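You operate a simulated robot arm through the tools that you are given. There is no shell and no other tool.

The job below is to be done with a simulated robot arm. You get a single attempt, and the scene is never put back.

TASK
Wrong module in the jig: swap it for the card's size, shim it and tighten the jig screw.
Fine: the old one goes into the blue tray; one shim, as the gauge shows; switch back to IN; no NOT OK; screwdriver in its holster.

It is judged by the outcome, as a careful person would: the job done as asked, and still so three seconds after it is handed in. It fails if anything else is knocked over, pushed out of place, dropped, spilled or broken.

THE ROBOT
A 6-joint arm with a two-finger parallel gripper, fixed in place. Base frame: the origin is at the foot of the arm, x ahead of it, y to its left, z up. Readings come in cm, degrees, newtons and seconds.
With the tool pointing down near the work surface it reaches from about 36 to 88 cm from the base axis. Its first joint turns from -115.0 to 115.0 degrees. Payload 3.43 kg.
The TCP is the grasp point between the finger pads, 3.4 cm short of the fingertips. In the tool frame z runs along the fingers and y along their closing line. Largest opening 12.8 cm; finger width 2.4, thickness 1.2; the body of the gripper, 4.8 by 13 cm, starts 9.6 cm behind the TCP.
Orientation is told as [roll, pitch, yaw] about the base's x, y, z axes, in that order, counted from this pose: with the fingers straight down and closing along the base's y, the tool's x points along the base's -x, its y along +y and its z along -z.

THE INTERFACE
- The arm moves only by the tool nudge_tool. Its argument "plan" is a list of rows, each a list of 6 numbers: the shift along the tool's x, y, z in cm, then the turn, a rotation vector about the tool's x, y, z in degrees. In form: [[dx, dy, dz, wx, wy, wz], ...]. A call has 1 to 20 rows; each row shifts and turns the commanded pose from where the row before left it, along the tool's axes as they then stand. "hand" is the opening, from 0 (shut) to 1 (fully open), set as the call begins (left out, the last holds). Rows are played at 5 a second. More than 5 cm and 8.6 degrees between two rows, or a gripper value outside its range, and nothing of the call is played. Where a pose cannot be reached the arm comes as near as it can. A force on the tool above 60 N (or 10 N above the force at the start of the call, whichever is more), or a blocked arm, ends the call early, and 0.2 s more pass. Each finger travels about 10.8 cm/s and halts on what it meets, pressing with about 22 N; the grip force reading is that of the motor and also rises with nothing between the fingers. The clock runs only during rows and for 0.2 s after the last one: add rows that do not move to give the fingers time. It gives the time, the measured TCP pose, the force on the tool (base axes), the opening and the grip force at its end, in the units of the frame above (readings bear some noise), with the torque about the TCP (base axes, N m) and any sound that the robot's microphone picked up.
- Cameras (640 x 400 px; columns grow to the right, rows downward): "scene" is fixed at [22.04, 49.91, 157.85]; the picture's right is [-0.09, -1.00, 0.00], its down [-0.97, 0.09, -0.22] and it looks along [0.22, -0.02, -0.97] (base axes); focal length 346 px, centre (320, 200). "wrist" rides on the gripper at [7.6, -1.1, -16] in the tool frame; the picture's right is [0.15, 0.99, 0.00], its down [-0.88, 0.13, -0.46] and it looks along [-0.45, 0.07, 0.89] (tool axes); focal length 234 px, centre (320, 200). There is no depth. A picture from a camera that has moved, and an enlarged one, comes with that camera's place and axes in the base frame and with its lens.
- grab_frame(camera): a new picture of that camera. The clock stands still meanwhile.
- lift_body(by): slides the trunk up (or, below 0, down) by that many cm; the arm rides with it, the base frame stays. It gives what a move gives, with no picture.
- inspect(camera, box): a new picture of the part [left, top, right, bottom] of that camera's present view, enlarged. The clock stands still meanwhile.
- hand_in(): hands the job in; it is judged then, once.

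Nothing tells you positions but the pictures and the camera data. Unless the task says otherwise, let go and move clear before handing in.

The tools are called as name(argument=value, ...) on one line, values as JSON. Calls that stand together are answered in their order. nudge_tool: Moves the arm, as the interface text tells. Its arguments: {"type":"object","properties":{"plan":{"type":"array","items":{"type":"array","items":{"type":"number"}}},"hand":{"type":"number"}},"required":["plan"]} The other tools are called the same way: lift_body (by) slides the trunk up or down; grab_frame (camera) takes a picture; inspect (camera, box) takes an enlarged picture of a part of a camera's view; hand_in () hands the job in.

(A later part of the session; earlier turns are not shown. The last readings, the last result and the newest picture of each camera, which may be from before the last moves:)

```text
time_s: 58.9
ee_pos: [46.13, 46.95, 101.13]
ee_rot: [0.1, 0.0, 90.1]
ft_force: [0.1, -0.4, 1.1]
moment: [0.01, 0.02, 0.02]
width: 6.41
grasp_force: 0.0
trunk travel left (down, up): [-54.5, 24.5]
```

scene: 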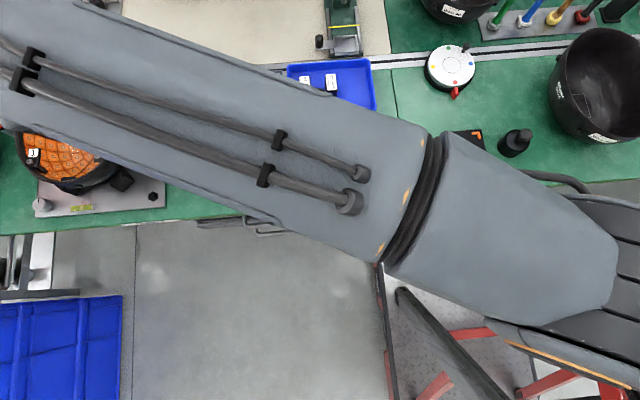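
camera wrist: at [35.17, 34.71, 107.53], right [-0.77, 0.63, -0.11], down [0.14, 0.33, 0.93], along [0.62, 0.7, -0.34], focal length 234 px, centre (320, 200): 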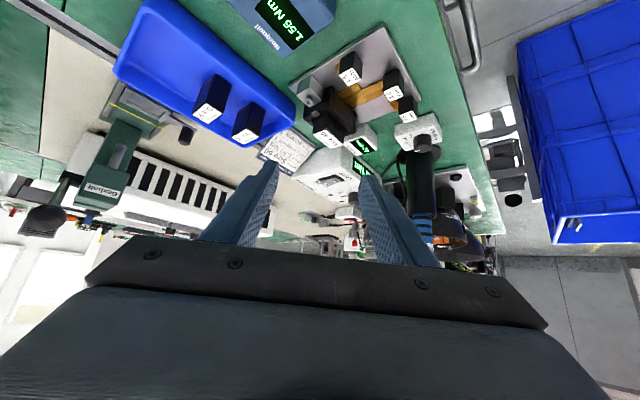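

nudge_tool(plan=[[-2.943, -2.41, 1.0, 0, 0, 0], [-2.943, -2.41, 1.0, 0, 0, 0], [-2.943, -2.41, 1.0, 0, 0, 0], [0, 0, 0, 0, 0, 0], [0, 0, 0, 0, 0, 0]])

inspect(camera="wrist", box=[230, 100, 410, 220])

inspect(camera="scene", box=[230, 100, 350, 190])

```text
time_s: 60.1
ee_pos: [53.3, 55.85, 97.91]
ee_rot: [0.0, 0.0, 90.0]
ft_force: [-0.3, 0.0, -0.2]
moment: [-0.04, -0.01, 0.02]
width: 6.41
grasp_force: 0.0
trunk travel left (down, up): [-54.5, 24.5]
```

```text
3.33 times, centred on (320, 160) of wrist
camera zoom: at [54.3, 48.38, 113.92], right [-0.99, -0.15, 0.0], down [-0.13, 0.88, 0.46], along [-0.07, 0.45, -0.89], focal length 781 px, centre (320, 333)
```

zoom: 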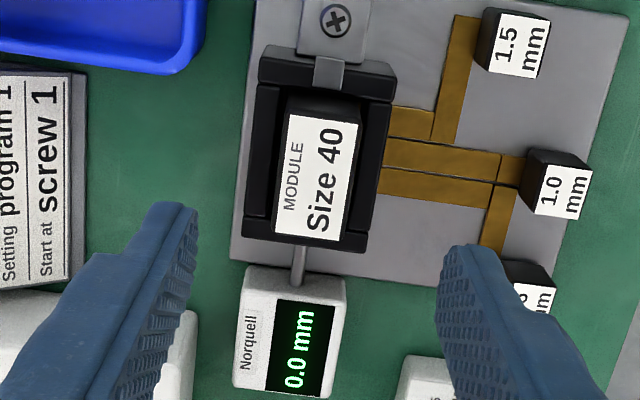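

```text
4.44 times, centred on (290, 145) of scene
camera zoom: at [22.04, 49.91, 157.85], right [-0.09, -1.0, 0.0], down [-0.97, 0.09, -0.22], along [0.22, -0.02, -0.97], focal length 1538 px, centre (453, 444)
```

zoom: 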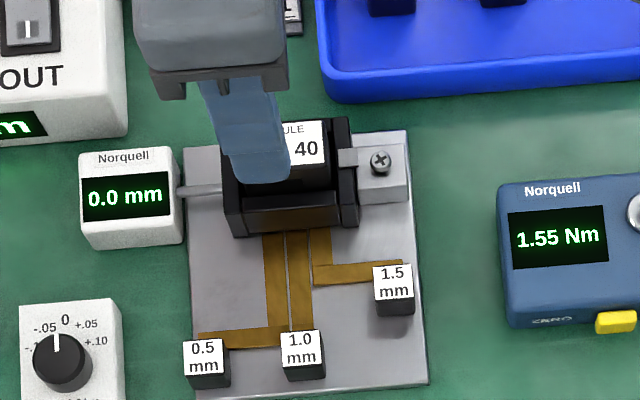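

Aligned with the module centre at about (53.36, 55.7). Descending toward it with the fingers straddling it in x.

nudge_tool(plan=[[0, -0.03, 2, 0, 0, 0], [0, -0.03, 2, 0, 0, 0], [0, 0, 1.6, 0, 0, 0], [0, 0, 0.8, 0, 0, 0], [0, 0, 0, 0, 0, 0], [0, 0, 0, 0, 0, 0]])

inspect(camera="wrist", box=[230, 100, 410, 220])

inspect(camera="scene", box=[230, 100, 350, 190])

```text
time_s: 61.5
ee_pos: [53.39, 55.81, 91.5]
ee_rot: [0.1, 0.0, 90.0]
ft_force: [0.3, -0.6, -0.2]
moment: [-0.02, 0.03, 0.02]
width: 6.4
grasp_force: 0.0
trunk travel left (down, up): [-54.5, 24.5]
```

```text
3.33 times, centred on (320, 160) of wrist
camera zoom: at [54.43, 48.35, 107.54], right [-0.99, -0.15, 0.0], down [-0.13, 0.88, 0.46], along [-0.07, 0.45, -0.89], focal length 781 px, centre (320, 333)
```

zoom: 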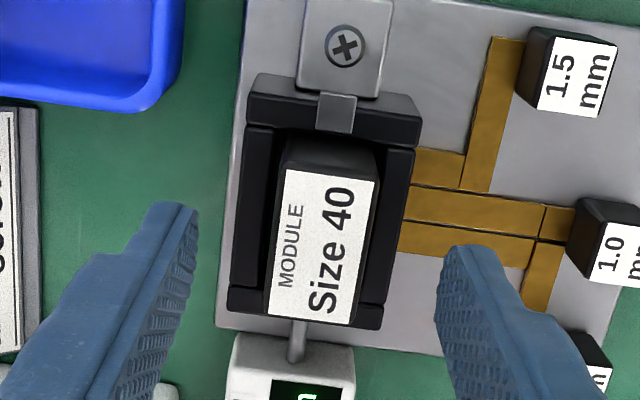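

```text
4.44 times, centred on (290, 145) of scene
camera zoom: at [22.04, 49.91, 157.85], right [-0.09, -1.0, 0.0], down [-0.97, 0.09, -0.22], along [0.22, -0.02, -0.97], focal length 1538 px, centre (453, 444)
```

zoom: 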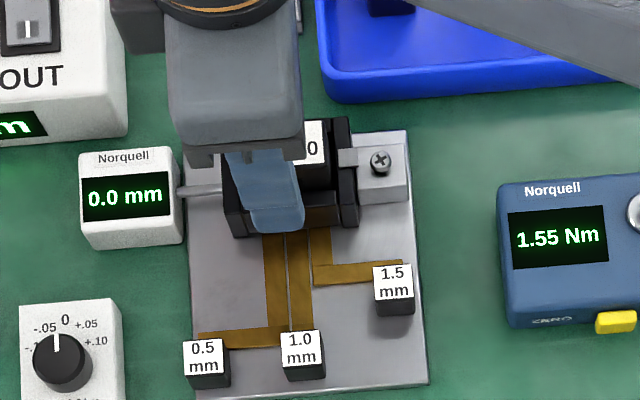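

nudge_tool(plan=[[0, 0, 0.7, 0, 0, 0], [0, 0, 0.6, 0, 0, 0], [0, 0, 0, 0, 0, 0]])

inspect(camera="wrist", box=[230, 100, 410, 220])

inspect(camera="scene", box=[260, 110, 340, 170])

```text
time_s: 62.3
ee_pos: [53.38, 55.83, 90.22]
ee_rot: [0.0, 0.1, 90.0]
ft_force: [0.3, -0.9, -0.5]
moment: [0.02, 0.01, -0.02]
width: 6.39
grasp_force: 0.0
trunk travel left (down, up): [-54.5, 24.5]
```

```text
3.33 times, centred on (320, 160) of wrist
camera zoom: at [54.39, 48.38, 106.26], right [-0.99, -0.15, 0.0], down [-0.13, 0.88, 0.46], along [-0.07, 0.45, -0.89], focal length 781 px, centre (320, 333)
```

zoom: 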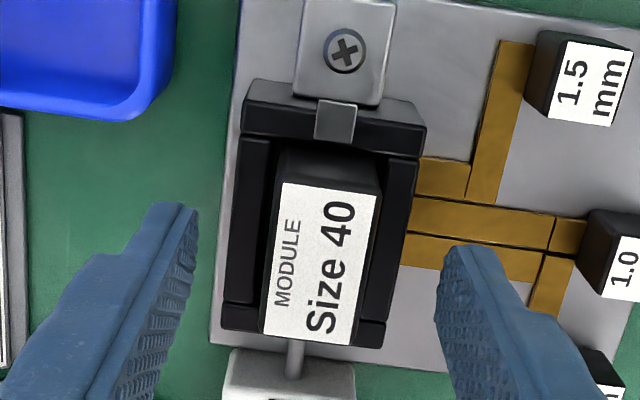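

```text
6.67 times, centred on (300, 140) of scene
camera zoom: at [22.04, 49.91, 157.85], right [-0.09, -1.0, 0.0], down [-0.97, 0.09, -0.22], along [0.22, -0.02, -0.97], focal length 2307 px, centre (453, 600)
```

zoom: 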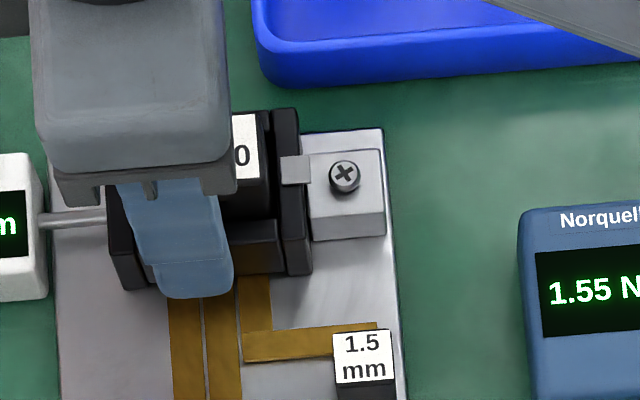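

Fingertips are at z≈86.8, just above my estimate of the wall top. I'll close and check the width.

nudge_tool(plan=[[0, 0, 0, 0, 0, 0], [0, 0, 0, 0, 0, 0], [0, 0, 0, 0, 0, 0], [0, 0, 0, 0, 0, 0]], hand=0)

inspect(camera="wrist", box=[230, 100, 410, 220])

```text
time_s: 63.3
ee_pos: [53.51, 55.87, 90.31]
ee_rot: [0.1, 0.0, 90.1]
ft_force: [0.9, 0.3, -0.2]
moment: [0.0, -0.02, 0.0]
width: 2.51
grasp_force: 21.6
trunk travel left (down, up): [-54.5, 24.5]
```

```text
3.33 times, centred on (320, 160) of wrist
camera zoom: at [54.4, 48.38, 106.26], right [-0.99, -0.15, 0.0], down [-0.13, 0.88, 0.46], along [-0.07, 0.45, -0.89], focal length 781 px, centre (320, 333)
```

zoom: 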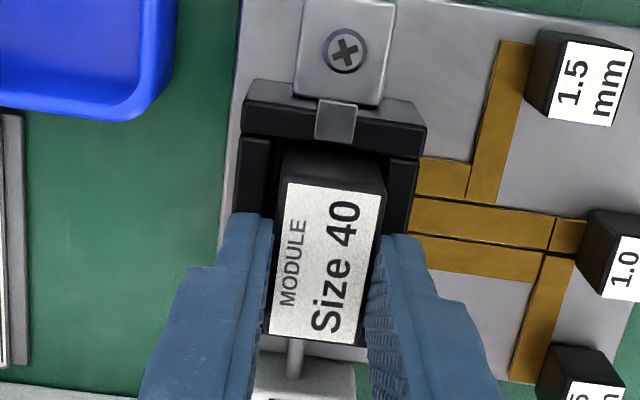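

The module is gripped at 2.51 cm width. Lifting it straight out.

nudge_tool(plan=[[0, 0, -0.5, 0, 0, 0], [0, 0, -0.8, 0, 0, 0], [0, 0, -1, 0, 0, 0], [0, 0, 0, 0, 0, 0]])

inspect(camera="wrist", box=[230, 100, 410, 220])

```text
time_s: 64.3
ee_pos: [53.35, 55.88, 92.63]
ee_rot: [0.0, 0.0, 90.0]
ft_force: [-0.1, 0.3, -0.2]
moment: [0.0, 0.03, 0.0]
width: 0.0
grasp_force: 21.4
trunk travel left (down, up): [-54.5, 24.5]
```

```text
3.33 times, centred on (320, 160) of wrist
camera zoom: at [54.36, 48.37, 108.57], right [-0.99, -0.15, 0.0], down [-0.13, 0.88, 0.46], along [-0.07, 0.45, -0.89], focal length 781 px, centre (320, 333)
```

zoom: 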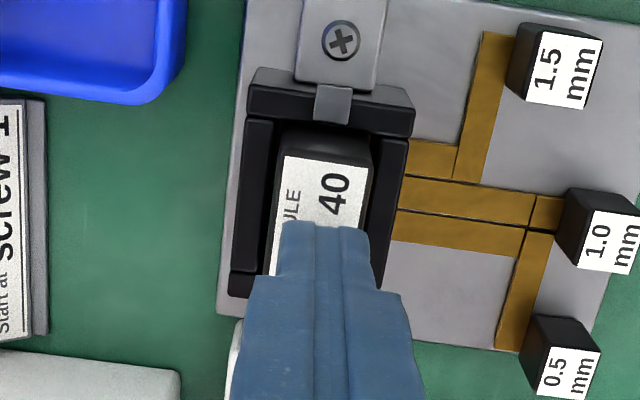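

The grip slipped off; the module stayed put. I need to know how deep my fingers overlap it, so I'll touch the module top lightly with the closed fingers to measure its height.

nudge_tool(plan=[[0, 0, 0.2, 0, 0, 0], [0, 0, 0.2, 0, 0, 0], [0, 0, 0, 0, 0, 0]])

inspect(camera="scene", box=[260, 110, 340, 170])

```text
time_s: 65.1
ee_pos: [53.43, 55.89, 92.26]
ee_rot: [0.0, 0.1, 90.1]
ft_force: [-0.1, 0.3, 0.0]
moment: [0.02, -0.03, 0.01]
width: 0.0
grasp_force: 22.0
trunk travel left (down, up): [-54.5, 24.5]
```

```text
6.67 times, centred on (300, 140) of scene
camera zoom: at [22.04, 49.91, 157.85], right [-0.09, -1.0, 0.0], down [-0.97, 0.09, -0.22], along [0.22, -0.02, -0.97], focal length 2307 px, centre (453, 600)
```

zoom: 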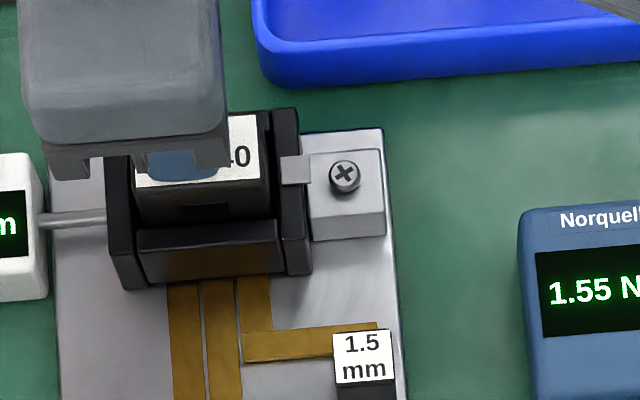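

nudge_tool(plan=[[0, 0, 0.15, 0, 0, 0], [0, 0, 0.15, 0, 0, 0], [0, 0, 0, 0, 0, 0]])

nudge_tool(plan=[[0, 0, 0.15, 0, 0, 0], [0, 0, 0, 0, 0, 0]])

```text
time_s: 65.9
ee_pos: [53.4, 55.86, 92.04]
ee_rot: [0.0, 0.0, 90.1]
ft_force: [0.7, 0.4, 0.0]
moment: [0.01, -0.01, 0.0]
width: 0.03
grasp_force: 22.2
trunk travel left (down, up): [-54.5, 24.5]
```

```text
time_s: 66.5
ee_pos: [53.36, 55.65, 91.69]
ee_rot: [0.0, 0.0, 90.1]
ft_force: [0.5, 0.3, 1.7]
moment: [0.04, 0.03, -0.01]
width: 0.02
grasp_force: 22.0
trunk travel left (down, up): [-54.5, 24.5]
```

nudge_tool(plan=[[0, 0, 0.12, 0, 0, 0], [0, 0, 0, 0, 0, 0]])

```text
time_s: 67.1
ee_pos: [53.28, 55.75, 91.74]
ee_rot: [-0.2, -0.1, 90.0]
ft_force: [-1.5, -2.1, 13.8]
moment: [-0.08, 0.02, -0.03]
width: 0.02
grasp_force: 22.4
trunk travel left (down, up): [-54.5, 24.5]
```

The module top is at z≈88.3, so the first grip overlapped only about 1.4 cm. I'll open up, feel for the wall tops to get the deepest possible grip, and lift in small steps reading the force.

nudge_tool(plan=[[0, 0, -0.8, 0, 0, 0], [0, 0, -0.8, 0, 0, 0], [0, 0, 0, 0, 0, 0]])

nudge_tool(plan=[[0, 0, 0, 0, 0, 0], [0, 0, 0, 0, 0, 0], [0, 0, 1.0, 0, 0, 0], [0, 0, 1.0, 0, 0, 0], [0, 0, 0.6, 0, 0, 0], [0, 0, 0, 0, 0, 0]], hand=0.31)

```text
time_s: 67.9
ee_pos: [53.47, 55.84, 93.31]
ee_rot: [0.0, 0.0, 90.0]
ft_force: [0.6, -0.7, -0.5]
moment: [-0.01, 0.0, 0.01]
width: 0.0
grasp_force: 21.4
trunk travel left (down, up): [-54.5, 24.5]
```

```text
time_s: 69.3
ee_pos: [53.32, 55.8, 90.69]
ee_rot: [-0.1, 0.0, 90.0]
ft_force: [-0.4, 0.1, 0.0]
moment: [0.0, 0.04, 0.0]
width: 3.99
grasp_force: 0.0
trunk travel left (down, up): [-54.5, 24.5]
```

nudge_tool(plan=[[0, 0, 0.2, 0, 0, 0], [0, 0, 0.2, 0, 0, 0], [0, 0, 0.2, 0, 0, 0], [0, 0, 0, 0, 0, 0]])

inspect(camera="scene", box=[260, 110, 340, 170])

```text
time_s: 70.3
ee_pos: [53.32, 55.95, 90.03]
ee_rot: [0.0, 0.0, 90.1]
ft_force: [-0.3, -0.1, 0.1]
moment: [0.0, 0.0, 0.01]
width: 3.97
grasp_force: 0.0
trunk travel left (down, up): [-54.5, 24.5]
```

```text
6.67 times, centred on (300, 140) of scene
camera zoom: at [22.04, 49.91, 157.85], right [-0.09, -1.0, 0.0], down [-0.97, 0.09, -0.22], along [0.22, -0.02, -0.97], focal length 2307 px, centre (453, 600)
```

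zoom: 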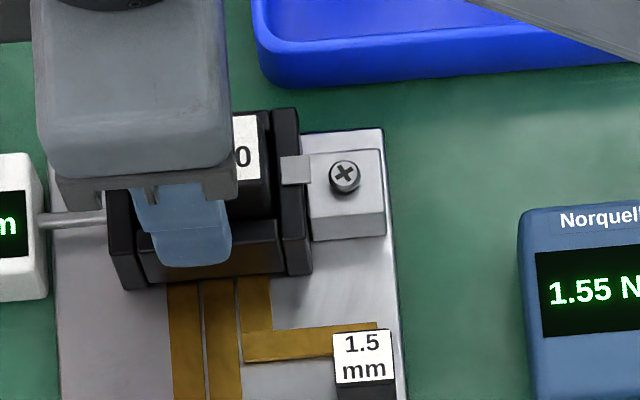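

nudge_tool(plan=[[0, 0, 0.2, 0, 0, 0], [0, 0, 0.2, 0, 0, 0], [0, 0, 0, 0, 0, 0]])

nudge_tool(plan=[[0, 0, 0.2, 0, 0, 0], [0, 0, 0.2, 0, 0, 0], [0, 0, 0, 0, 0, 0]])

```text
time_s: 71.1
ee_pos: [53.36, 55.87, 89.68]
ee_rot: [0.0, 0.0, 90.0]
ft_force: [-0.6, 0.0, 0.1]
moment: [0.03, 0.01, 0.03]
width: 3.95
grasp_force: 0.1
trunk travel left (down, up): [-54.5, 24.5]
```

```text
time_s: 71.9
ee_pos: [53.33, 56.0, 89.66]
ee_rot: [-0.2, -0.2, 89.9]
ft_force: [-0.4, -4.0, 31.3]
moment: [-0.43, 0.68, 0.12]
width: 3.97
grasp_force: 0.2
trunk travel left (down, up): [-54.5, 24.5]
```

The wall tops are at z≈86.2. I'll back off slightly, close with about 1.9 cm of overlap, and test-lift gently.

nudge_tool(plan=[[0, 0, -0.5, 0, 0, 0], [0, 0, 0, 0, 0, 0]])

nudge_tool(plan=[[0, 0, 0, 0, 0, 0], [0, 0, 0, 0, 0, 0], [0, 0, 0, 0, 0, 0], [0, 0, 0, 0, 0, 0]], hand=0)

nudge_tool(plan=[[0, 0, -0.2, 0, 0, 0], [0, 0, 0, 0, 0, 0]])

```text
time_s: 72.5
ee_pos: [53.32, 55.91, 89.61]
ee_rot: [0.1, 0.1, 89.9]
ft_force: [0.1, 0.8, 1.4]
moment: [0.02, -0.08, 0.03]
width: 4.0
grasp_force: 0.8
trunk travel left (down, up): [-54.5, 24.5]
```

```text
time_s: 73.5
ee_pos: [53.38, 55.92, 89.82]
ee_rot: [0.1, 0.0, 90.0]
ft_force: [-0.1, 0.7, -0.7]
moment: [0.03, -0.01, -0.02]
width: 2.54
grasp_force: 21.6
trunk travel left (down, up): [-54.5, 24.5]
```

```text
time_s: 74.1
ee_pos: [53.45, 55.86, 89.96]
ee_rot: [0.0, 0.0, 90.0]
ft_force: [-0.4, 0.3, 0.1]
moment: [-0.04, 0.0, -0.02]
width: 2.52
grasp_force: 21.9
trunk travel left (down, up): [-54.5, 24.5]
```

nudge_tool(plan=[[0, 0, -0.3, 0, 0, 0], [0, 0, -0.3, 0, 0, 0]])

inspect(camera="wrist", box=[230, 100, 410, 220])

inspect(camera="scene", box=[260, 110, 340, 170])

```text
time_s: 74.7
ee_pos: [53.42, 55.81, 90.61]
ee_rot: [0.0, -0.1, 90.0]
ft_force: [-0.4, 0.3, -0.5]
moment: [0.03, 0.05, 0.0]
width: 2.52
grasp_force: 22.1
trunk travel left (down, up): [-54.5, 24.5]
```

```text
3.33 times, centred on (320, 160) of wrist
camera zoom: at [54.38, 48.4, 106.49], right [-0.99, -0.15, 0.0], down [-0.13, 0.88, 0.46], along [-0.07, 0.45, -0.89], focal length 781 px, centre (320, 333)
```

zoom: 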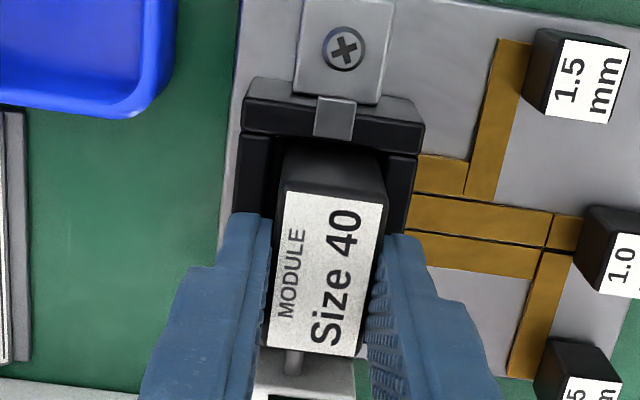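

```text
6.67 times, centred on (300, 140) of scene
camera zoom: at [22.04, 49.91, 157.85], right [-0.09, -1.0, 0.0], down [-0.97, 0.09, -0.22], along [0.22, -0.02, -0.97], focal length 2307 px, centre (453, 600)
```

zoom: 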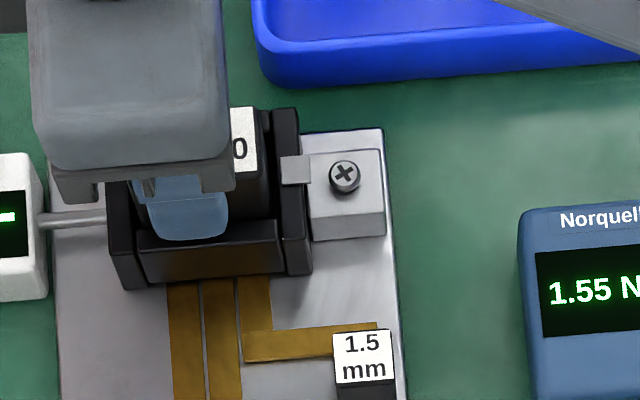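

The module is coming up now, and the gauge shows "–". I'll continue slowly.

nudge_tool(plan=[[0, 0, -0.4, 0, 0, 0], [0, 0, -0.4, 0, 0, 0], [0, 0, -0.4, 0, 0, 0], [0, 0, -0.4, 0, 0, 0], [0, 0, 0, 0, 0, 0]])

inspect(camera="wrist", box=[230, 100, 410, 220])

```text
time_s: 75.9
ee_pos: [53.5, 55.77, 92.27]
ee_rot: [0.0, 0.0, 90.0]
ft_force: [0.6, -0.2, -0.6]
moment: [0.0, -0.01, 0.02]
width: 2.52
grasp_force: 21.7
trunk travel left (down, up): [-54.5, 24.5]
```

```text
3.33 times, centred on (320, 160) of wrist
camera zoom: at [54.38, 48.39, 108.06], right [-0.99, -0.15, 0.0], down [-0.13, 0.88, 0.46], along [-0.07, 0.45, -0.89], focal length 781 px, centre (320, 333)
```

zoom: 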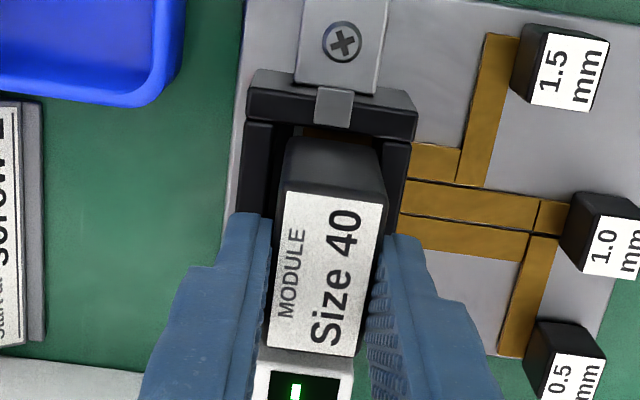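

nudge_tool(plan=[[0, 0, -0.7, 0, 0, 0], [0, 0, -0.8, 0, 0, 0], [0, 0, -0.9, 0, 0, 0], [0, 0, -1, 0, 0, 0], [0, 0, -1, 0, 0, 0], [0, 0, -1, 0, 0, 0], [0, 0, -1, 0, 0, 0], [0, 0, -0.6, 0, 0, 0], [0, 0, 0, 0, 0, 0]])

grab_frame(camera="wrist")

inspect(camera="scene", box=[220, 50, 400, 190])

```text
time_s: 77.9
ee_pos: [53.3, 55.84, 99.14]
ee_rot: [0.0, 0.1, 90.0]
ft_force: [0.4, -0.5, -1.2]
moment: [0.02, 0.01, 0.0]
width: 2.48
grasp_force: 22.0
trunk travel left (down, up): [-54.5, 24.5]
```

```text
taken
camera wrist: at [54.38, 48.36, 115.06], right [-0.99, -0.15, 0.0], down [-0.13, 0.88, 0.46], along [-0.07, 0.45, -0.89], focal length 234 px, centre (320, 200)
```

wrist: 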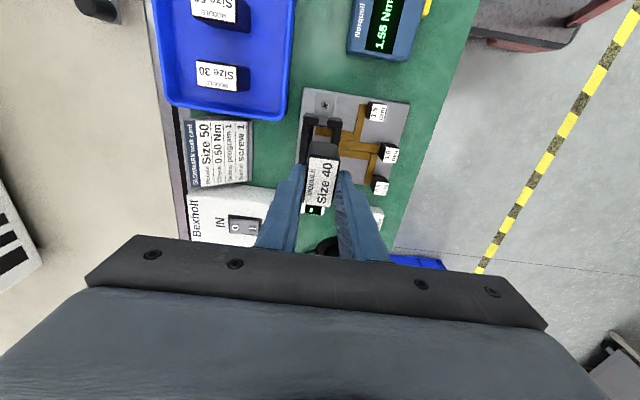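

```text
2.86 times, centred on (310, 120) of scene
camera zoom: at [22.04, 49.91, 157.85], right [-0.09, -1.0, 0.0], down [-0.97, 0.09, -0.22], along [0.22, -0.02, -0.97], focal length 988 px, centre (349, 429)
```

zoom: 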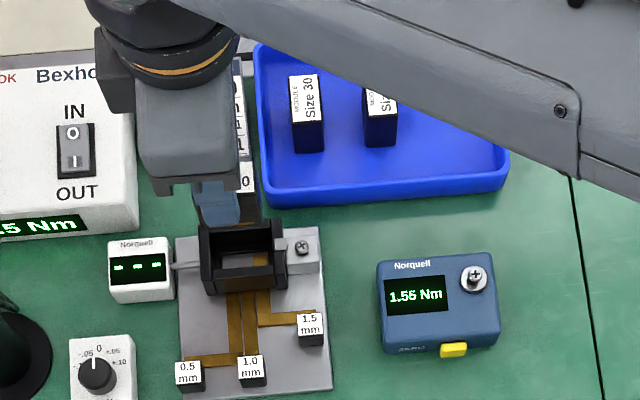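

The old module is out and the gauge shows "---". I'll carry it over to the free end of the blue tray, around (65, 37.8).

nudge_tool(plan=[[1.5, -0.975, 0, 0, 0, 0], [2.7, -1.755, 0, 0, 0, 0], [3.0, -1.95, 0, 0, 0, 0], [3.0, -1.95, 0, 0, 0, 0], [3.0, -1.95, 0, 0, 0, 0], [3.0, -1.95, 0, 0, 0, 0], [1.84, -1.17, 0, 0, 0, 0], [0, 0, 0, 0, 0, 0]])

grab_frame(camera="wrist")

inspect(camera="scene", box=[260, 40, 400, 140])

```text
time_s: 79.7
ee_pos: [65.15, 37.84, 99.27]
ee_rot: [0.0, -0.1, 90.0]
ft_force: [0.0, 0.2, 0.1]
moment: [-0.02, -0.01, -0.01]
width: 2.51
grasp_force: 21.6
trunk travel left (down, up): [-54.5, 24.5]
```

```text
taken
camera wrist: at [66.08, 30.39, 115.11], right [-0.99, -0.15, 0.0], down [-0.13, 0.88, 0.46], along [-0.07, 0.45, -0.89], focal length 234 px, centre (320, 200)
```

wrist: 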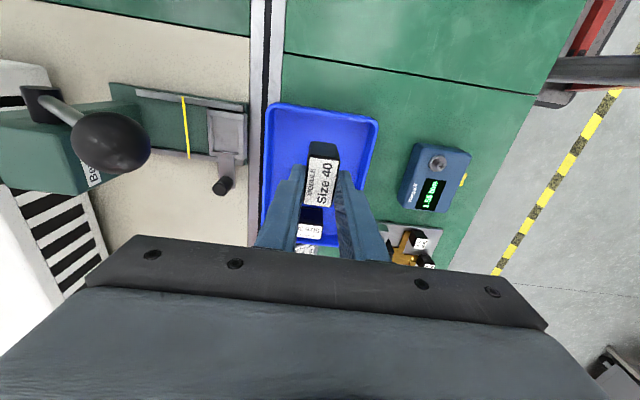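

```text
4.00 times, centred on (330, 90) of scene
camera zoom: at [22.04, 49.91, 157.85], right [-0.09, -1.0, 0.0], down [-0.97, 0.09, -0.22], along [0.22, -0.02, -0.97], focal length 1384 px, centre (280, 640)
```

zoom: 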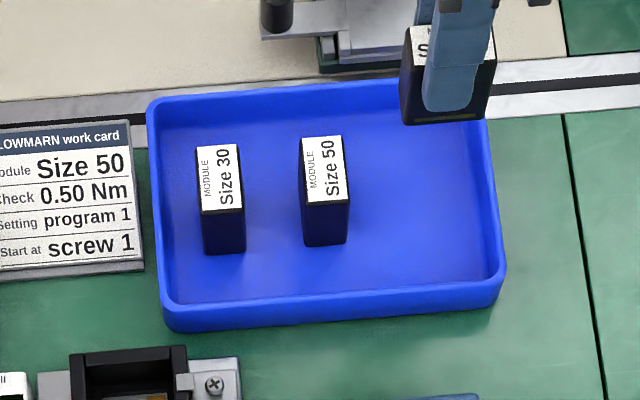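

nudge_tool(plan=[[0, 0, 1.0, 0, 0, 0], [0, 0, 1.6, 0, 0, 0], [0, 0, 1.6, 0, 0, 0], [0, 0, 1.6, 0, 0, 0], [0, 0, 1.2, 0, 0, 0], [0, 0, 0.7, 0, 0, 0], [0, 0, 0, 0, 0, 0]])

inspect(camera="scene", box=[260, 40, 400, 140])

```text
time_s: 81.3
ee_pos: [64.97, 37.82, 91.46]
ee_rot: [0.0, 0.0, 90.0]
ft_force: [-0.7, -0.2, -0.3]
moment: [-0.04, -0.03, -0.03]
width: 2.51
grasp_force: 22.4
trunk travel left (down, up): [-54.5, 24.5]
```

```text
4.00 times, centred on (330, 90) of scene
camera zoom: at [22.04, 49.91, 157.85], right [-0.09, -1.0, 0.0], down [-0.97, 0.09, -0.22], along [0.22, -0.02, -0.97], focal length 1384 px, centre (280, 640)
```

zoom: 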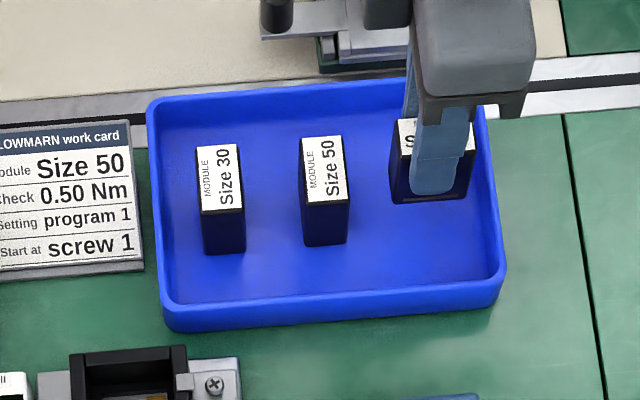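

nudge_tool(plan=[[0, 0, 0.5, 0, 0, 0], [0, 0, 0.5, 0, 0, 0], [0, 0, 0.3, 0, 0, 0], [0, 0, 0, 0, 0, 0]])

nudge_tool(plan=[[0, 0, 0.2, 0, 0, 0], [0, 0, 0.2, 0, 0, 0], [0, 0, 0, 0, 0, 0]])

```text
time_s: 82.3
ee_pos: [65.07, 37.69, 90.07]
ee_rot: [0.0, 0.0, 90.0]
ft_force: [-0.6, -0.3, -0.5]
moment: [-0.01, 0.02, 0.03]
width: 2.5
grasp_force: 22.5
trunk travel left (down, up): [-54.5, 24.5]
```

```text
time_s: 83.1
ee_pos: [65.07, 37.82, 89.82]
ee_rot: [-0.1, 0.0, 90.0]
ft_force: [-0.5, -0.5, -0.8]
moment: [-0.02, 0.02, 0.01]
width: 2.52
grasp_force: 22.4
trunk travel left (down, up): [-54.5, 24.5]
```

nudge_tool(plan=[[0, 0, 0.2, 0, 0, 0], [0, 0, 0.2, 0, 0, 0], [0, 0, 0, 0, 0, 0]])

inspect(camera="scene", box=[330, 50, 400, 110])

```text
time_s: 83.9
ee_pos: [64.96, 37.76, 89.32]
ee_rot: [-0.1, 0.0, 90.0]
ft_force: [0.0, 0.0, -0.9]
moment: [0.0, -0.03, -0.01]
width: 2.53
grasp_force: 22.2
trunk travel left (down, up): [-54.5, 24.5]
```

```text
6.67 times, centred on (365, 80) of scene
camera zoom: at [22.04, 49.91, 157.85], right [-0.09, -1.0, 0.0], down [-0.97, 0.09, -0.22], along [0.22, -0.02, -0.97], focal length 2307 px, centre (20, 1000)
```

zoom: 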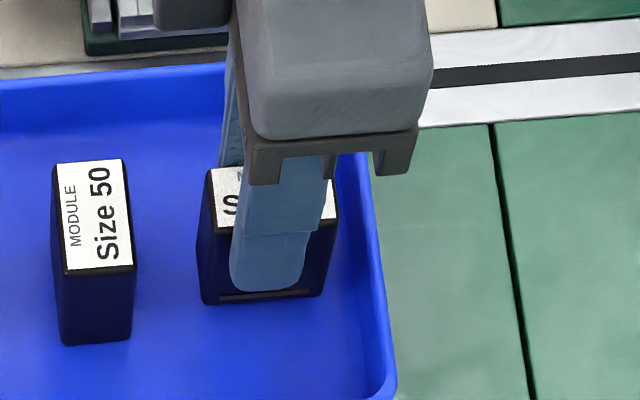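

nudge_tool(plan=[[0, 0, 0.15, 0, 0, 0], [0, 0, 0.15, 0, 0, 0], [0, 0, 0, 0, 0, 0]])

nudge_tool(plan=[[0, 0, 0.15, 0, 0, 0], [0, 0, 0.15, 0, 0, 0], [0, 0, 0, 0, 0, 0]])

```text
time_s: 84.7
ee_pos: [64.99, 37.81, 88.97]
ee_rot: [0.0, -0.1, 89.9]
ft_force: [0.2, 0.4, -0.9]
moment: [0.01, -0.01, -0.01]
width: 2.5
grasp_force: 22.2
trunk travel left (down, up): [-54.5, 24.5]
```

```text
time_s: 85.5
ee_pos: [65.09, 37.73, 88.86]
ee_rot: [0.0, 0.0, 90.0]
ft_force: [-0.1, 0.8, 0.0]
moment: [0.0, 0.0, 0.02]
width: 2.52
grasp_force: 21.8
trunk travel left (down, up): [-54.5, 24.5]
```

nudge_tool(plan=[[0, 0, 0.15, 0, 0, 0], [0, 0, 0.1, 0, 0, 0], [0, 0, 0, 0, 0, 0]])

inspect(camera="scene", box=[330, 50, 400, 110])

```text
time_s: 86.3
ee_pos: [65.16, 37.81, 88.68]
ee_rot: [-0.1, -0.1, 90.0]
ft_force: [-1.4, -0.8, 16.1]
moment: [-0.19, 0.07, -0.01]
width: 2.52
grasp_force: 22.0
trunk travel left (down, up): [-54.5, 24.5]
```

```text
6.67 times, centred on (365, 80) of scene
camera zoom: at [22.04, 49.91, 157.85], right [-0.09, -1.0, 0.0], down [-0.97, 0.09, -0.22], along [0.22, -0.02, -0.97], focal length 2307 px, centre (20, 1000)
```

zoom: 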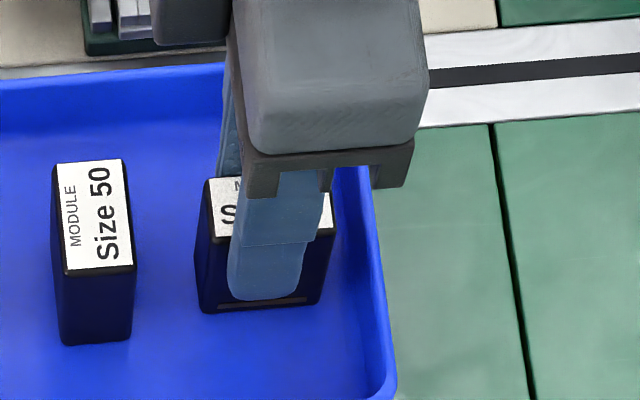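

It's resting on the tray floor. I'll unload, release and lift away.

nudge_tool(plan=[[0, 0, -0.2, 0, 0, 0], [0, 0, 0, 0, 0, 0]])

nudge_tool(plan=[[0, 0, 0, 0, 0, 0], [0, 0, 0, 0, 0, 0], [0, 0, 0, 0, 0, 0], [0, 0, -1.5, 0, 0, 0], [0, 0, -3, 0, 0, 0], [0, 0, -4, 0, 0, 0], [0, 0, 0, 0, 0, 0]], hand=0.42)

grab_frame(camera="wrist")

inspect(camera="scene", box=[260, 40, 400, 140])

```text
time_s: 86.9
ee_pos: [64.99, 37.77, 88.6]
ee_rot: [0.1, 0.1, 90.0]
ft_force: [2.1, 1.1, 6.1]
moment: [0.09, -0.1, 0.0]
width: 2.53
grasp_force: 22.0
trunk travel left (down, up): [-54.5, 24.5]
```

```text
time_s: 88.5
ee_pos: [65.33, 37.77, 97.13]
ee_rot: [0.0, 0.0, 89.9]
ft_force: [0.4, 0.4, 1.0]
moment: [-0.02, 0.01, 0.0]
width: 5.38
grasp_force: 0.0
trunk travel left (down, up): [-54.5, 24.5]
```

```text
taken
camera wrist: at [66.14, 30.33, 113.1], right [-0.99, -0.15, 0.0], down [-0.13, 0.88, 0.46], along [-0.07, 0.45, -0.89], focal length 234 px, centre (320, 200)
```

wrist: 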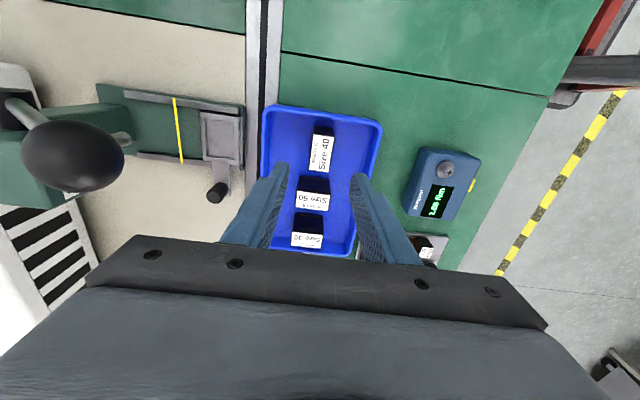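

```text
4.00 times, centred on (330, 90) of scene
camera zoom: at [22.04, 49.91, 157.85], right [-0.09, -1.0, 0.0], down [-0.97, 0.09, -0.22], along [0.22, -0.02, -0.97], focal length 1384 px, centre (280, 640)
```

zoom: 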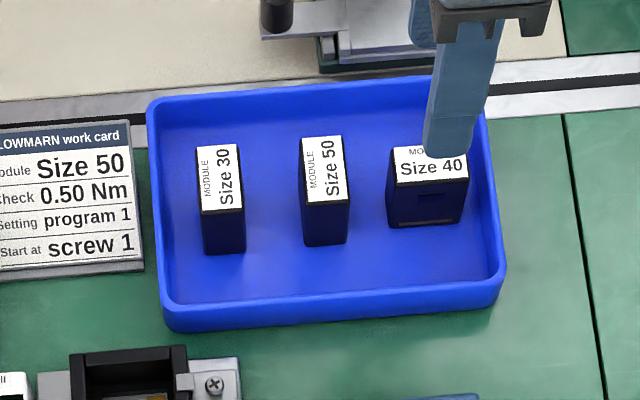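

The old module stands safely in the tray. Next is the Size 50 module, so I'll move above it with a wider opening.

nudge_tool(plan=[[-3.0, 0.07, 0, 0, 0, 0], [-3.03, 0.07, 0, 0, 0, 0], [0, 0, 0, 0, 0, 0], [0, 0, 0, 0, 0, 0]], hand=0.55)

inspect(camera="wrist", box=[230, 90, 410, 220])

inspect(camera="scene", box=[260, 40, 400, 140])

```text
time_s: 89.5
ee_pos: [64.92, 43.79, 97.09]
ee_rot: [0.0, 0.0, 90.0]
ft_force: [-1.0, -0.1, 0.7]
moment: [0.01, 0.01, 0.05]
width: 7.05
grasp_force: 0.1
trunk travel left (down, up): [-54.5, 24.5]
```

```text
3.08 times, centred on (320, 155) of wrist
camera zoom: at [65.95, 36.35, 113.13], right [-0.99, -0.15, 0.0], down [-0.13, 0.88, 0.46], along [-0.07, 0.45, -0.89], focal length 720 px, centre (320, 338)
```

zoom: 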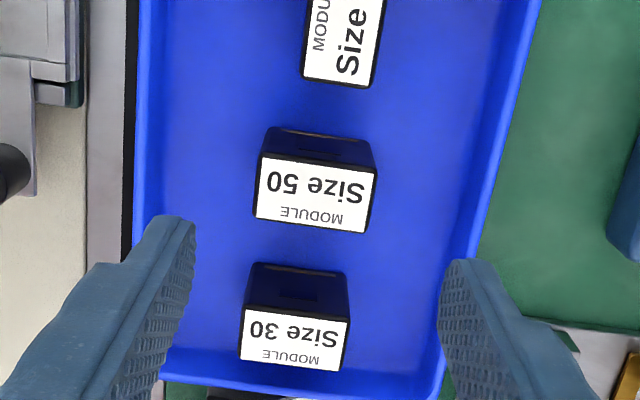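

```text
4.00 times, centred on (330, 90) of scene
camera zoom: at [22.04, 49.91, 157.85], right [-0.09, -1.0, 0.0], down [-0.97, 0.09, -0.22], along [0.22, -0.02, -0.97], focal length 1384 px, centre (280, 640)
```

zoom: 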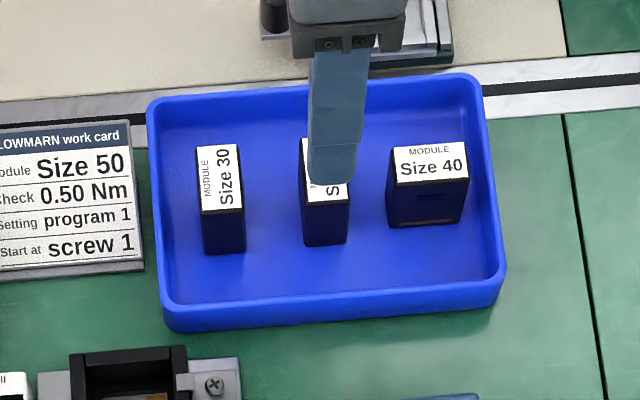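

Aligned over Size 50 at about (65.0, 43.7). I'll descend to grip its long ends, closing along x.

nudge_tool(plan=[[0.06, -0.08, 1.5, 0, 0, 0], [0, 0, 2, 0, 0, 0], [0, 0, 2, 0, 0, 0], [0, 0, 1.2, 0, 0, 0], [0, 0, 0, 0, 0, 0], [0, 0, 0, 0, 0, 0]])

inspect(camera="wrist", box=[230, 90, 410, 220])

inspect(camera="scene", box=[280, 50, 380, 120])

```text
time_s: 90.9
ee_pos: [65.01, 43.63, 90.53]
ee_rot: [0.0, 0.0, 90.0]
ft_force: [-0.3, 0.0, -0.5]
moment: [-0.03, 0.04, -0.02]
width: 7.04
grasp_force: 0.2
trunk travel left (down, up): [-54.5, 24.5]
```

```text
3.08 times, centred on (320, 155) of wrist
camera zoom: at [65.96, 36.28, 106.49], right [-0.99, -0.15, 0.0], down [-0.13, 0.88, 0.46], along [-0.07, 0.45, -0.89], focal length 720 px, centre (320, 338)
```

zoom: 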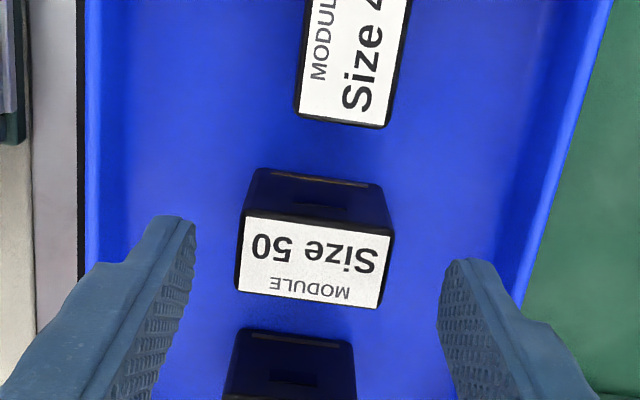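

```text
5.71 times, centred on (330, 85) of scene
camera zoom: at [22.04, 49.91, 157.85], right [-0.09, -1.0, 0.0], down [-0.97, 0.09, -0.22], along [0.22, -0.02, -0.97], focal length 1977 px, centre (263, 857)
```

zoom: 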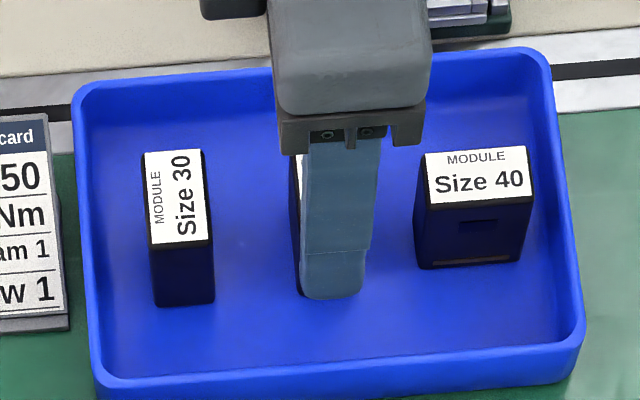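

nudge_tool(plan=[[0, 0, 1.0, 0, 0, 0], [0, 0, 0.9, 0, 0, 0], [0, 0, 0, 0, 0, 0]])

nudge_tool(plan=[[0, 0, 0, 0, 0, 0], [0, 0, 0, 0, 0, 0], [0, 0, 0, 0, 0, 0], [0, 0, 0, 0, 0, 0]], hand=0)

inspect(camera="wrist", box=[230, 90, 410, 220])

```text
time_s: 91.7
ee_pos: [64.91, 43.79, 88.62]
ee_rot: [0.0, 0.0, 90.1]
ft_force: [-0.2, -0.7, -0.5]
moment: [0.01, 0.0, 0.01]
width: 7.05
grasp_force: 0.0
trunk travel left (down, up): [-54.5, 24.5]
```

```text
time_s: 92.7
ee_pos: [65.01, 43.75, 88.64]
ee_rot: [0.0, 0.0, 90.0]
ft_force: [-0.9, 0.4, 1.0]
moment: [-0.01, 0.02, 0.0]
width: 4.34
grasp_force: 21.7
trunk travel left (down, up): [-54.5, 24.5]
```

```text
3.08 times, centred on (320, 155) of wrist
camera zoom: at [65.99, 36.29, 104.57], right [-0.99, -0.15, 0.0], down [-0.13, 0.88, 0.46], along [-0.07, 0.45, -0.89], focal length 720 px, centre (320, 338)
```

zoom: 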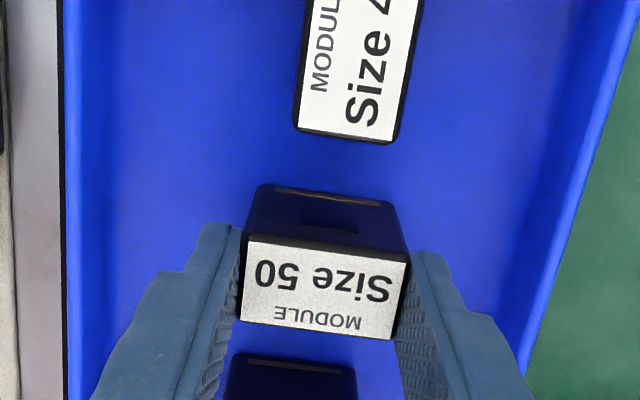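

Gripped at 4.34 cm width. Lifting Size 50 slowly.

nudge_tool(plan=[[0, 0, -0.3, 0, 0, 0], [0, 0, -0.4, 0, 0, 0], [0, 0, -0.5, 0, 0, 0], [0, 0, -0.6, 0, 0, 0], [0, 0, 0, 0, 0, 0]])

inspect(camera="wrist", box=[230, 90, 410, 220])

```text
time_s: 93.9
ee_pos: [65.06, 43.77, 90.49]
ee_rot: [0.0, 0.0, 90.1]
ft_force: [0.5, -0.1, 0.5]
moment: [-0.02, -0.04, -0.01]
width: 4.3
grasp_force: 21.7
trunk travel left (down, up): [-54.5, 24.5]
```

```text
3.08 times, centred on (320, 155) of wrist
camera zoom: at [66.01, 36.31, 106.4], right [-0.99, -0.15, 0.0], down [-0.13, 0.88, 0.46], along [-0.07, 0.45, -0.89], focal length 720 px, centre (320, 338)
```

zoom: 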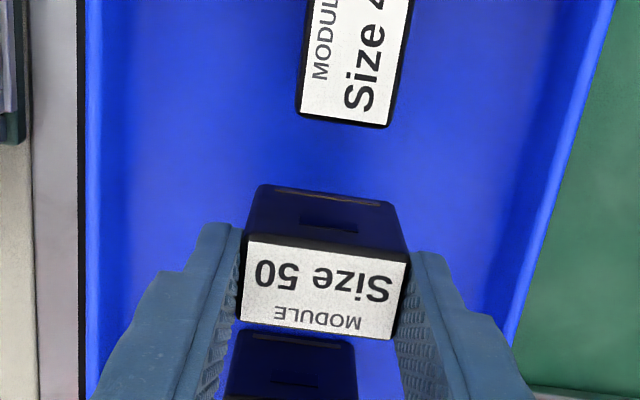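

Size 50 is held firmly. Raising it, rotating −90° (yaw 0) and carrying it above the empty jig.

nudge_tool(plan=[[0, 0, -0.8, 0, 0, 0], [0, 0, -1.2, 0, 0, 0], [0, 0, -1.5, 0, 0, 0], [0, 0, -1.5, 0, 0, 0], [0, 0, -1.5, 0, 0, 0], [0, 0, -1.5, 0, 0, 0], [0, 0, -0.8, 0, 0, 0], [0, 0, 0, 0, 0, 0]])

nudge_tool(plan=[[0, 0, 0, 0, 0, 5], [0, 0, 0, 0, 0, 7.5], [0, 0, 0, 0, 0, 7.5], [0, 0, 0, 0, 0, 7.5], [0, 0, 0, 0, 0, 7.5], [0, 0, 0, 0, 0, 7.5], [0, 0, 0, 0, 0, 7.5], [0, 0, 0, 0, 0, 7.5], [0, 0, 0, 0, 0, 7.5], [0, 0, 0, 0, 0, 7.5], [0, 0, 0, 0, 0, 7.5], [0, 0, 0, 0, 0, 7.5], [0, 0, 0, 0, 0, 2.5], [0, 0, 0, 0, 0, 0]])

grab_frame(camera="wrist")

```text
time_s: 95.7
ee_pos: [64.95, 43.63, 99.34]
ee_rot: [0.0, -0.1, 89.9]
ft_force: [0.5, -0.1, -0.2]
moment: [0.0, -0.01, -0.02]
width: 4.33
grasp_force: 22.7
trunk travel left (down, up): [-54.5, 24.5]
```

```text
time_s: 98.7
ee_pos: [64.92, 43.78, 99.15]
ee_rot: [0.0, -0.1, 0.0]
ft_force: [0.6, -0.5, -0.8]
moment: [-0.01, -0.02, 0.03]
width: 4.34
grasp_force: 22.1
trunk travel left (down, up): [-54.5, 24.5]
```

```text
taken
camera wrist: at [57.29, 42.79, 115.1], right [-0.14, 0.99, 0.0], down [0.88, 0.13, 0.46], along [0.45, 0.07, -0.89], focal length 234 px, centre (320, 200)
```

wrist: 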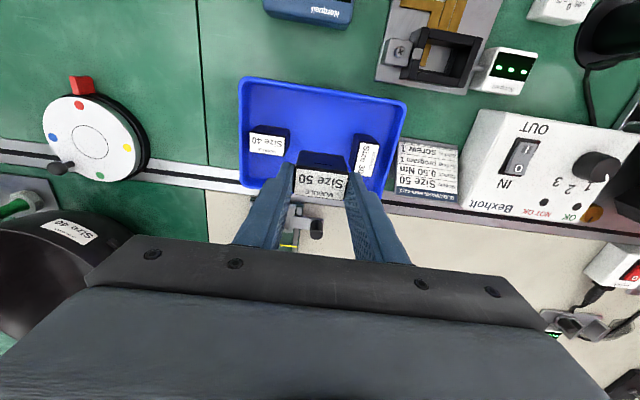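

nudge_tool(plan=[[1.3, 1.3, 0, 0, 0, 0], [2.3, 2.35, 0, 0, 0, 0], [2.5, 2.6, 0, 0, 0, 0], [2.5, 2.6, 0, 0, 0, 0], [2.0, 2.1, 0, 0, 0, 0], [0.95, 1.0, 0, 0, 0, 0], [0, 0, 0, 0, 0, 0]])

inspect(camera="wrist", box=[250, 80, 390, 220])

inspect(camera="scene", box=[240, 100, 340, 190])

```text
time_s: 100.3
ee_pos: [53.42, 55.77, 99.26]
ee_rot: [0.1, 0.1, -0.1]
ft_force: [0.1, 0.0, -0.3]
moment: [0.0, 0.02, -0.04]
width: 4.32
grasp_force: 21.7
trunk travel left (down, up): [-54.5, 24.5]
```

```text
2.86 times, centred on (320, 150) of wrist
camera zoom: at [45.75, 54.83, 115.09], right [-0.15, 0.99, 0.0], down [0.88, 0.13, 0.46], along [0.45, 0.07, -0.89], focal length 669 px, centre (320, 343)
```

zoom: 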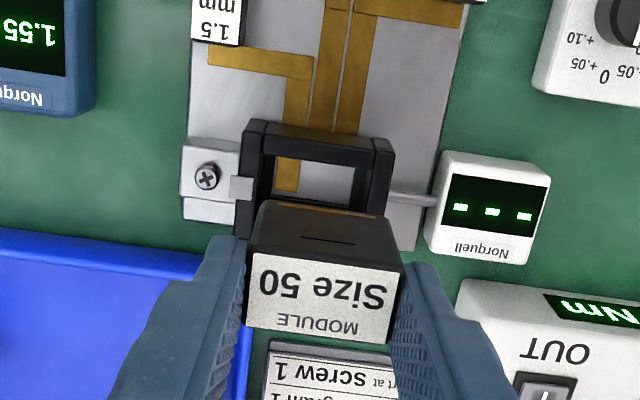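

```text
4.44 times, centred on (290, 145) of scene
camera zoom: at [22.04, 49.91, 157.85], right [-0.09, -1.0, 0.0], down [-0.97, 0.09, -0.22], along [0.22, -0.02, -0.97], focal length 1538 px, centre (453, 444)
```

zoom: 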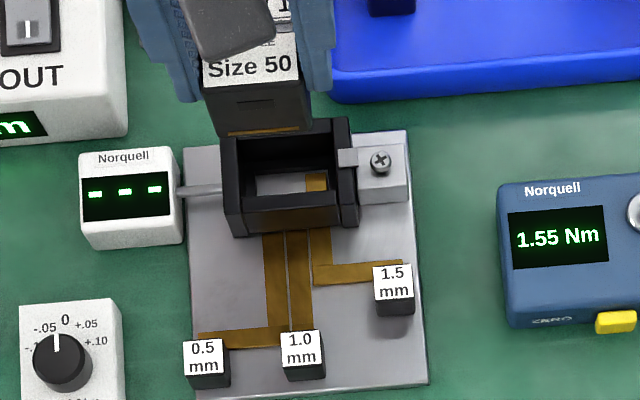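

Note: the 1.5 mm shim is already pushed into the jig, since its gold end is visible inside the cavity. I'll have to retract it unless the gauge calls for it. First I'll check the cavity alignment closely.

inspect(camera="wrist", box=[290, 115, 360, 165])

inspect(camera="scene", box=[265, 118, 315, 160])

```text
8.00 times, centred on (325, 140) of wrist
camera zoom: at [45.75, 54.83, 115.09], right [-0.15, 0.99, 0.0], down [0.88, 0.13, 0.46], along [0.45, 0.07, -0.89], focal length 1873 px, centre (280, 680)
```

zoom: 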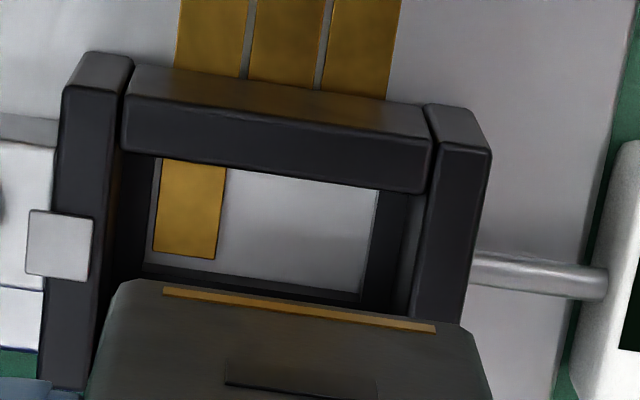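

```text
9.52 times, centred on (290, 139) of scene
camera zoom: at [22.04, 49.91, 157.85], right [-0.09, -1.0, 0.0], down [-0.97, 0.09, -0.22], along [0.22, -0.02, -0.97], focal length 3295 px, centre (606, 781)
```

zoom: 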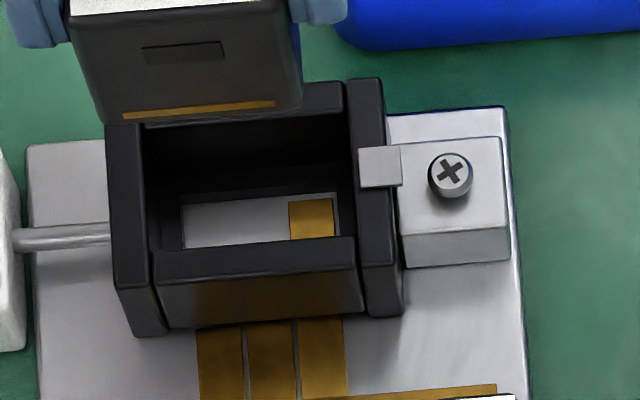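

The cavity is about 4.65 × 2.9 cm, centred at about (53.4, 55.65), so clearance is small but fine. Lowering until the module bottom is just above the walls.

nudge_tool(plan=[[0.0, -0.08, 1.0, 0, 0, 0], [0, 0, 1.2, 0, 0, 0], [0, 0, 1.0, 0, 0, 0], [0, 0, 0.7, 0, 0, 0], [0, 0, 0, 0, 0, 0]])

inspect(camera="wrist", box=[280, 115, 360, 185])

inspect(camera="scene", box=[265, 118, 315, 160])

```text
time_s: 101.5
ee_pos: [53.37, 55.67, 95.2]
ee_rot: [-0.1, 0.0, 0.0]
ft_force: [0.3, 0.3, -0.3]
moment: [0.02, 0.01, -0.04]
width: 4.33
grasp_force: 21.7
trunk travel left (down, up): [-54.5, 24.5]
```

```text
5.71 times, centred on (320, 150) of wrist
camera zoom: at [45.72, 54.7, 111.23], right [-0.15, 0.99, 0.0], down [0.88, 0.13, 0.46], along [0.45, 0.07, -0.89], focal length 1338 px, centre (320, 486)
```

zoom: 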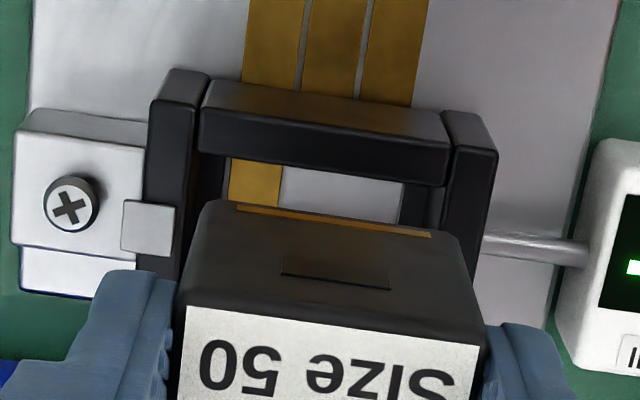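

```text
9.52 times, centred on (290, 139) of scene
camera zoom: at [22.04, 49.91, 157.85], right [-0.09, -1.0, 0.0], down [-0.97, 0.09, -0.22], along [0.22, -0.02, -0.97], focal length 3295 px, centre (606, 781)
```

zoom: 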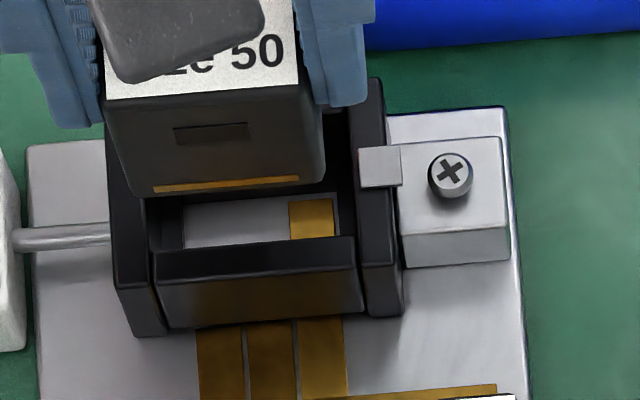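

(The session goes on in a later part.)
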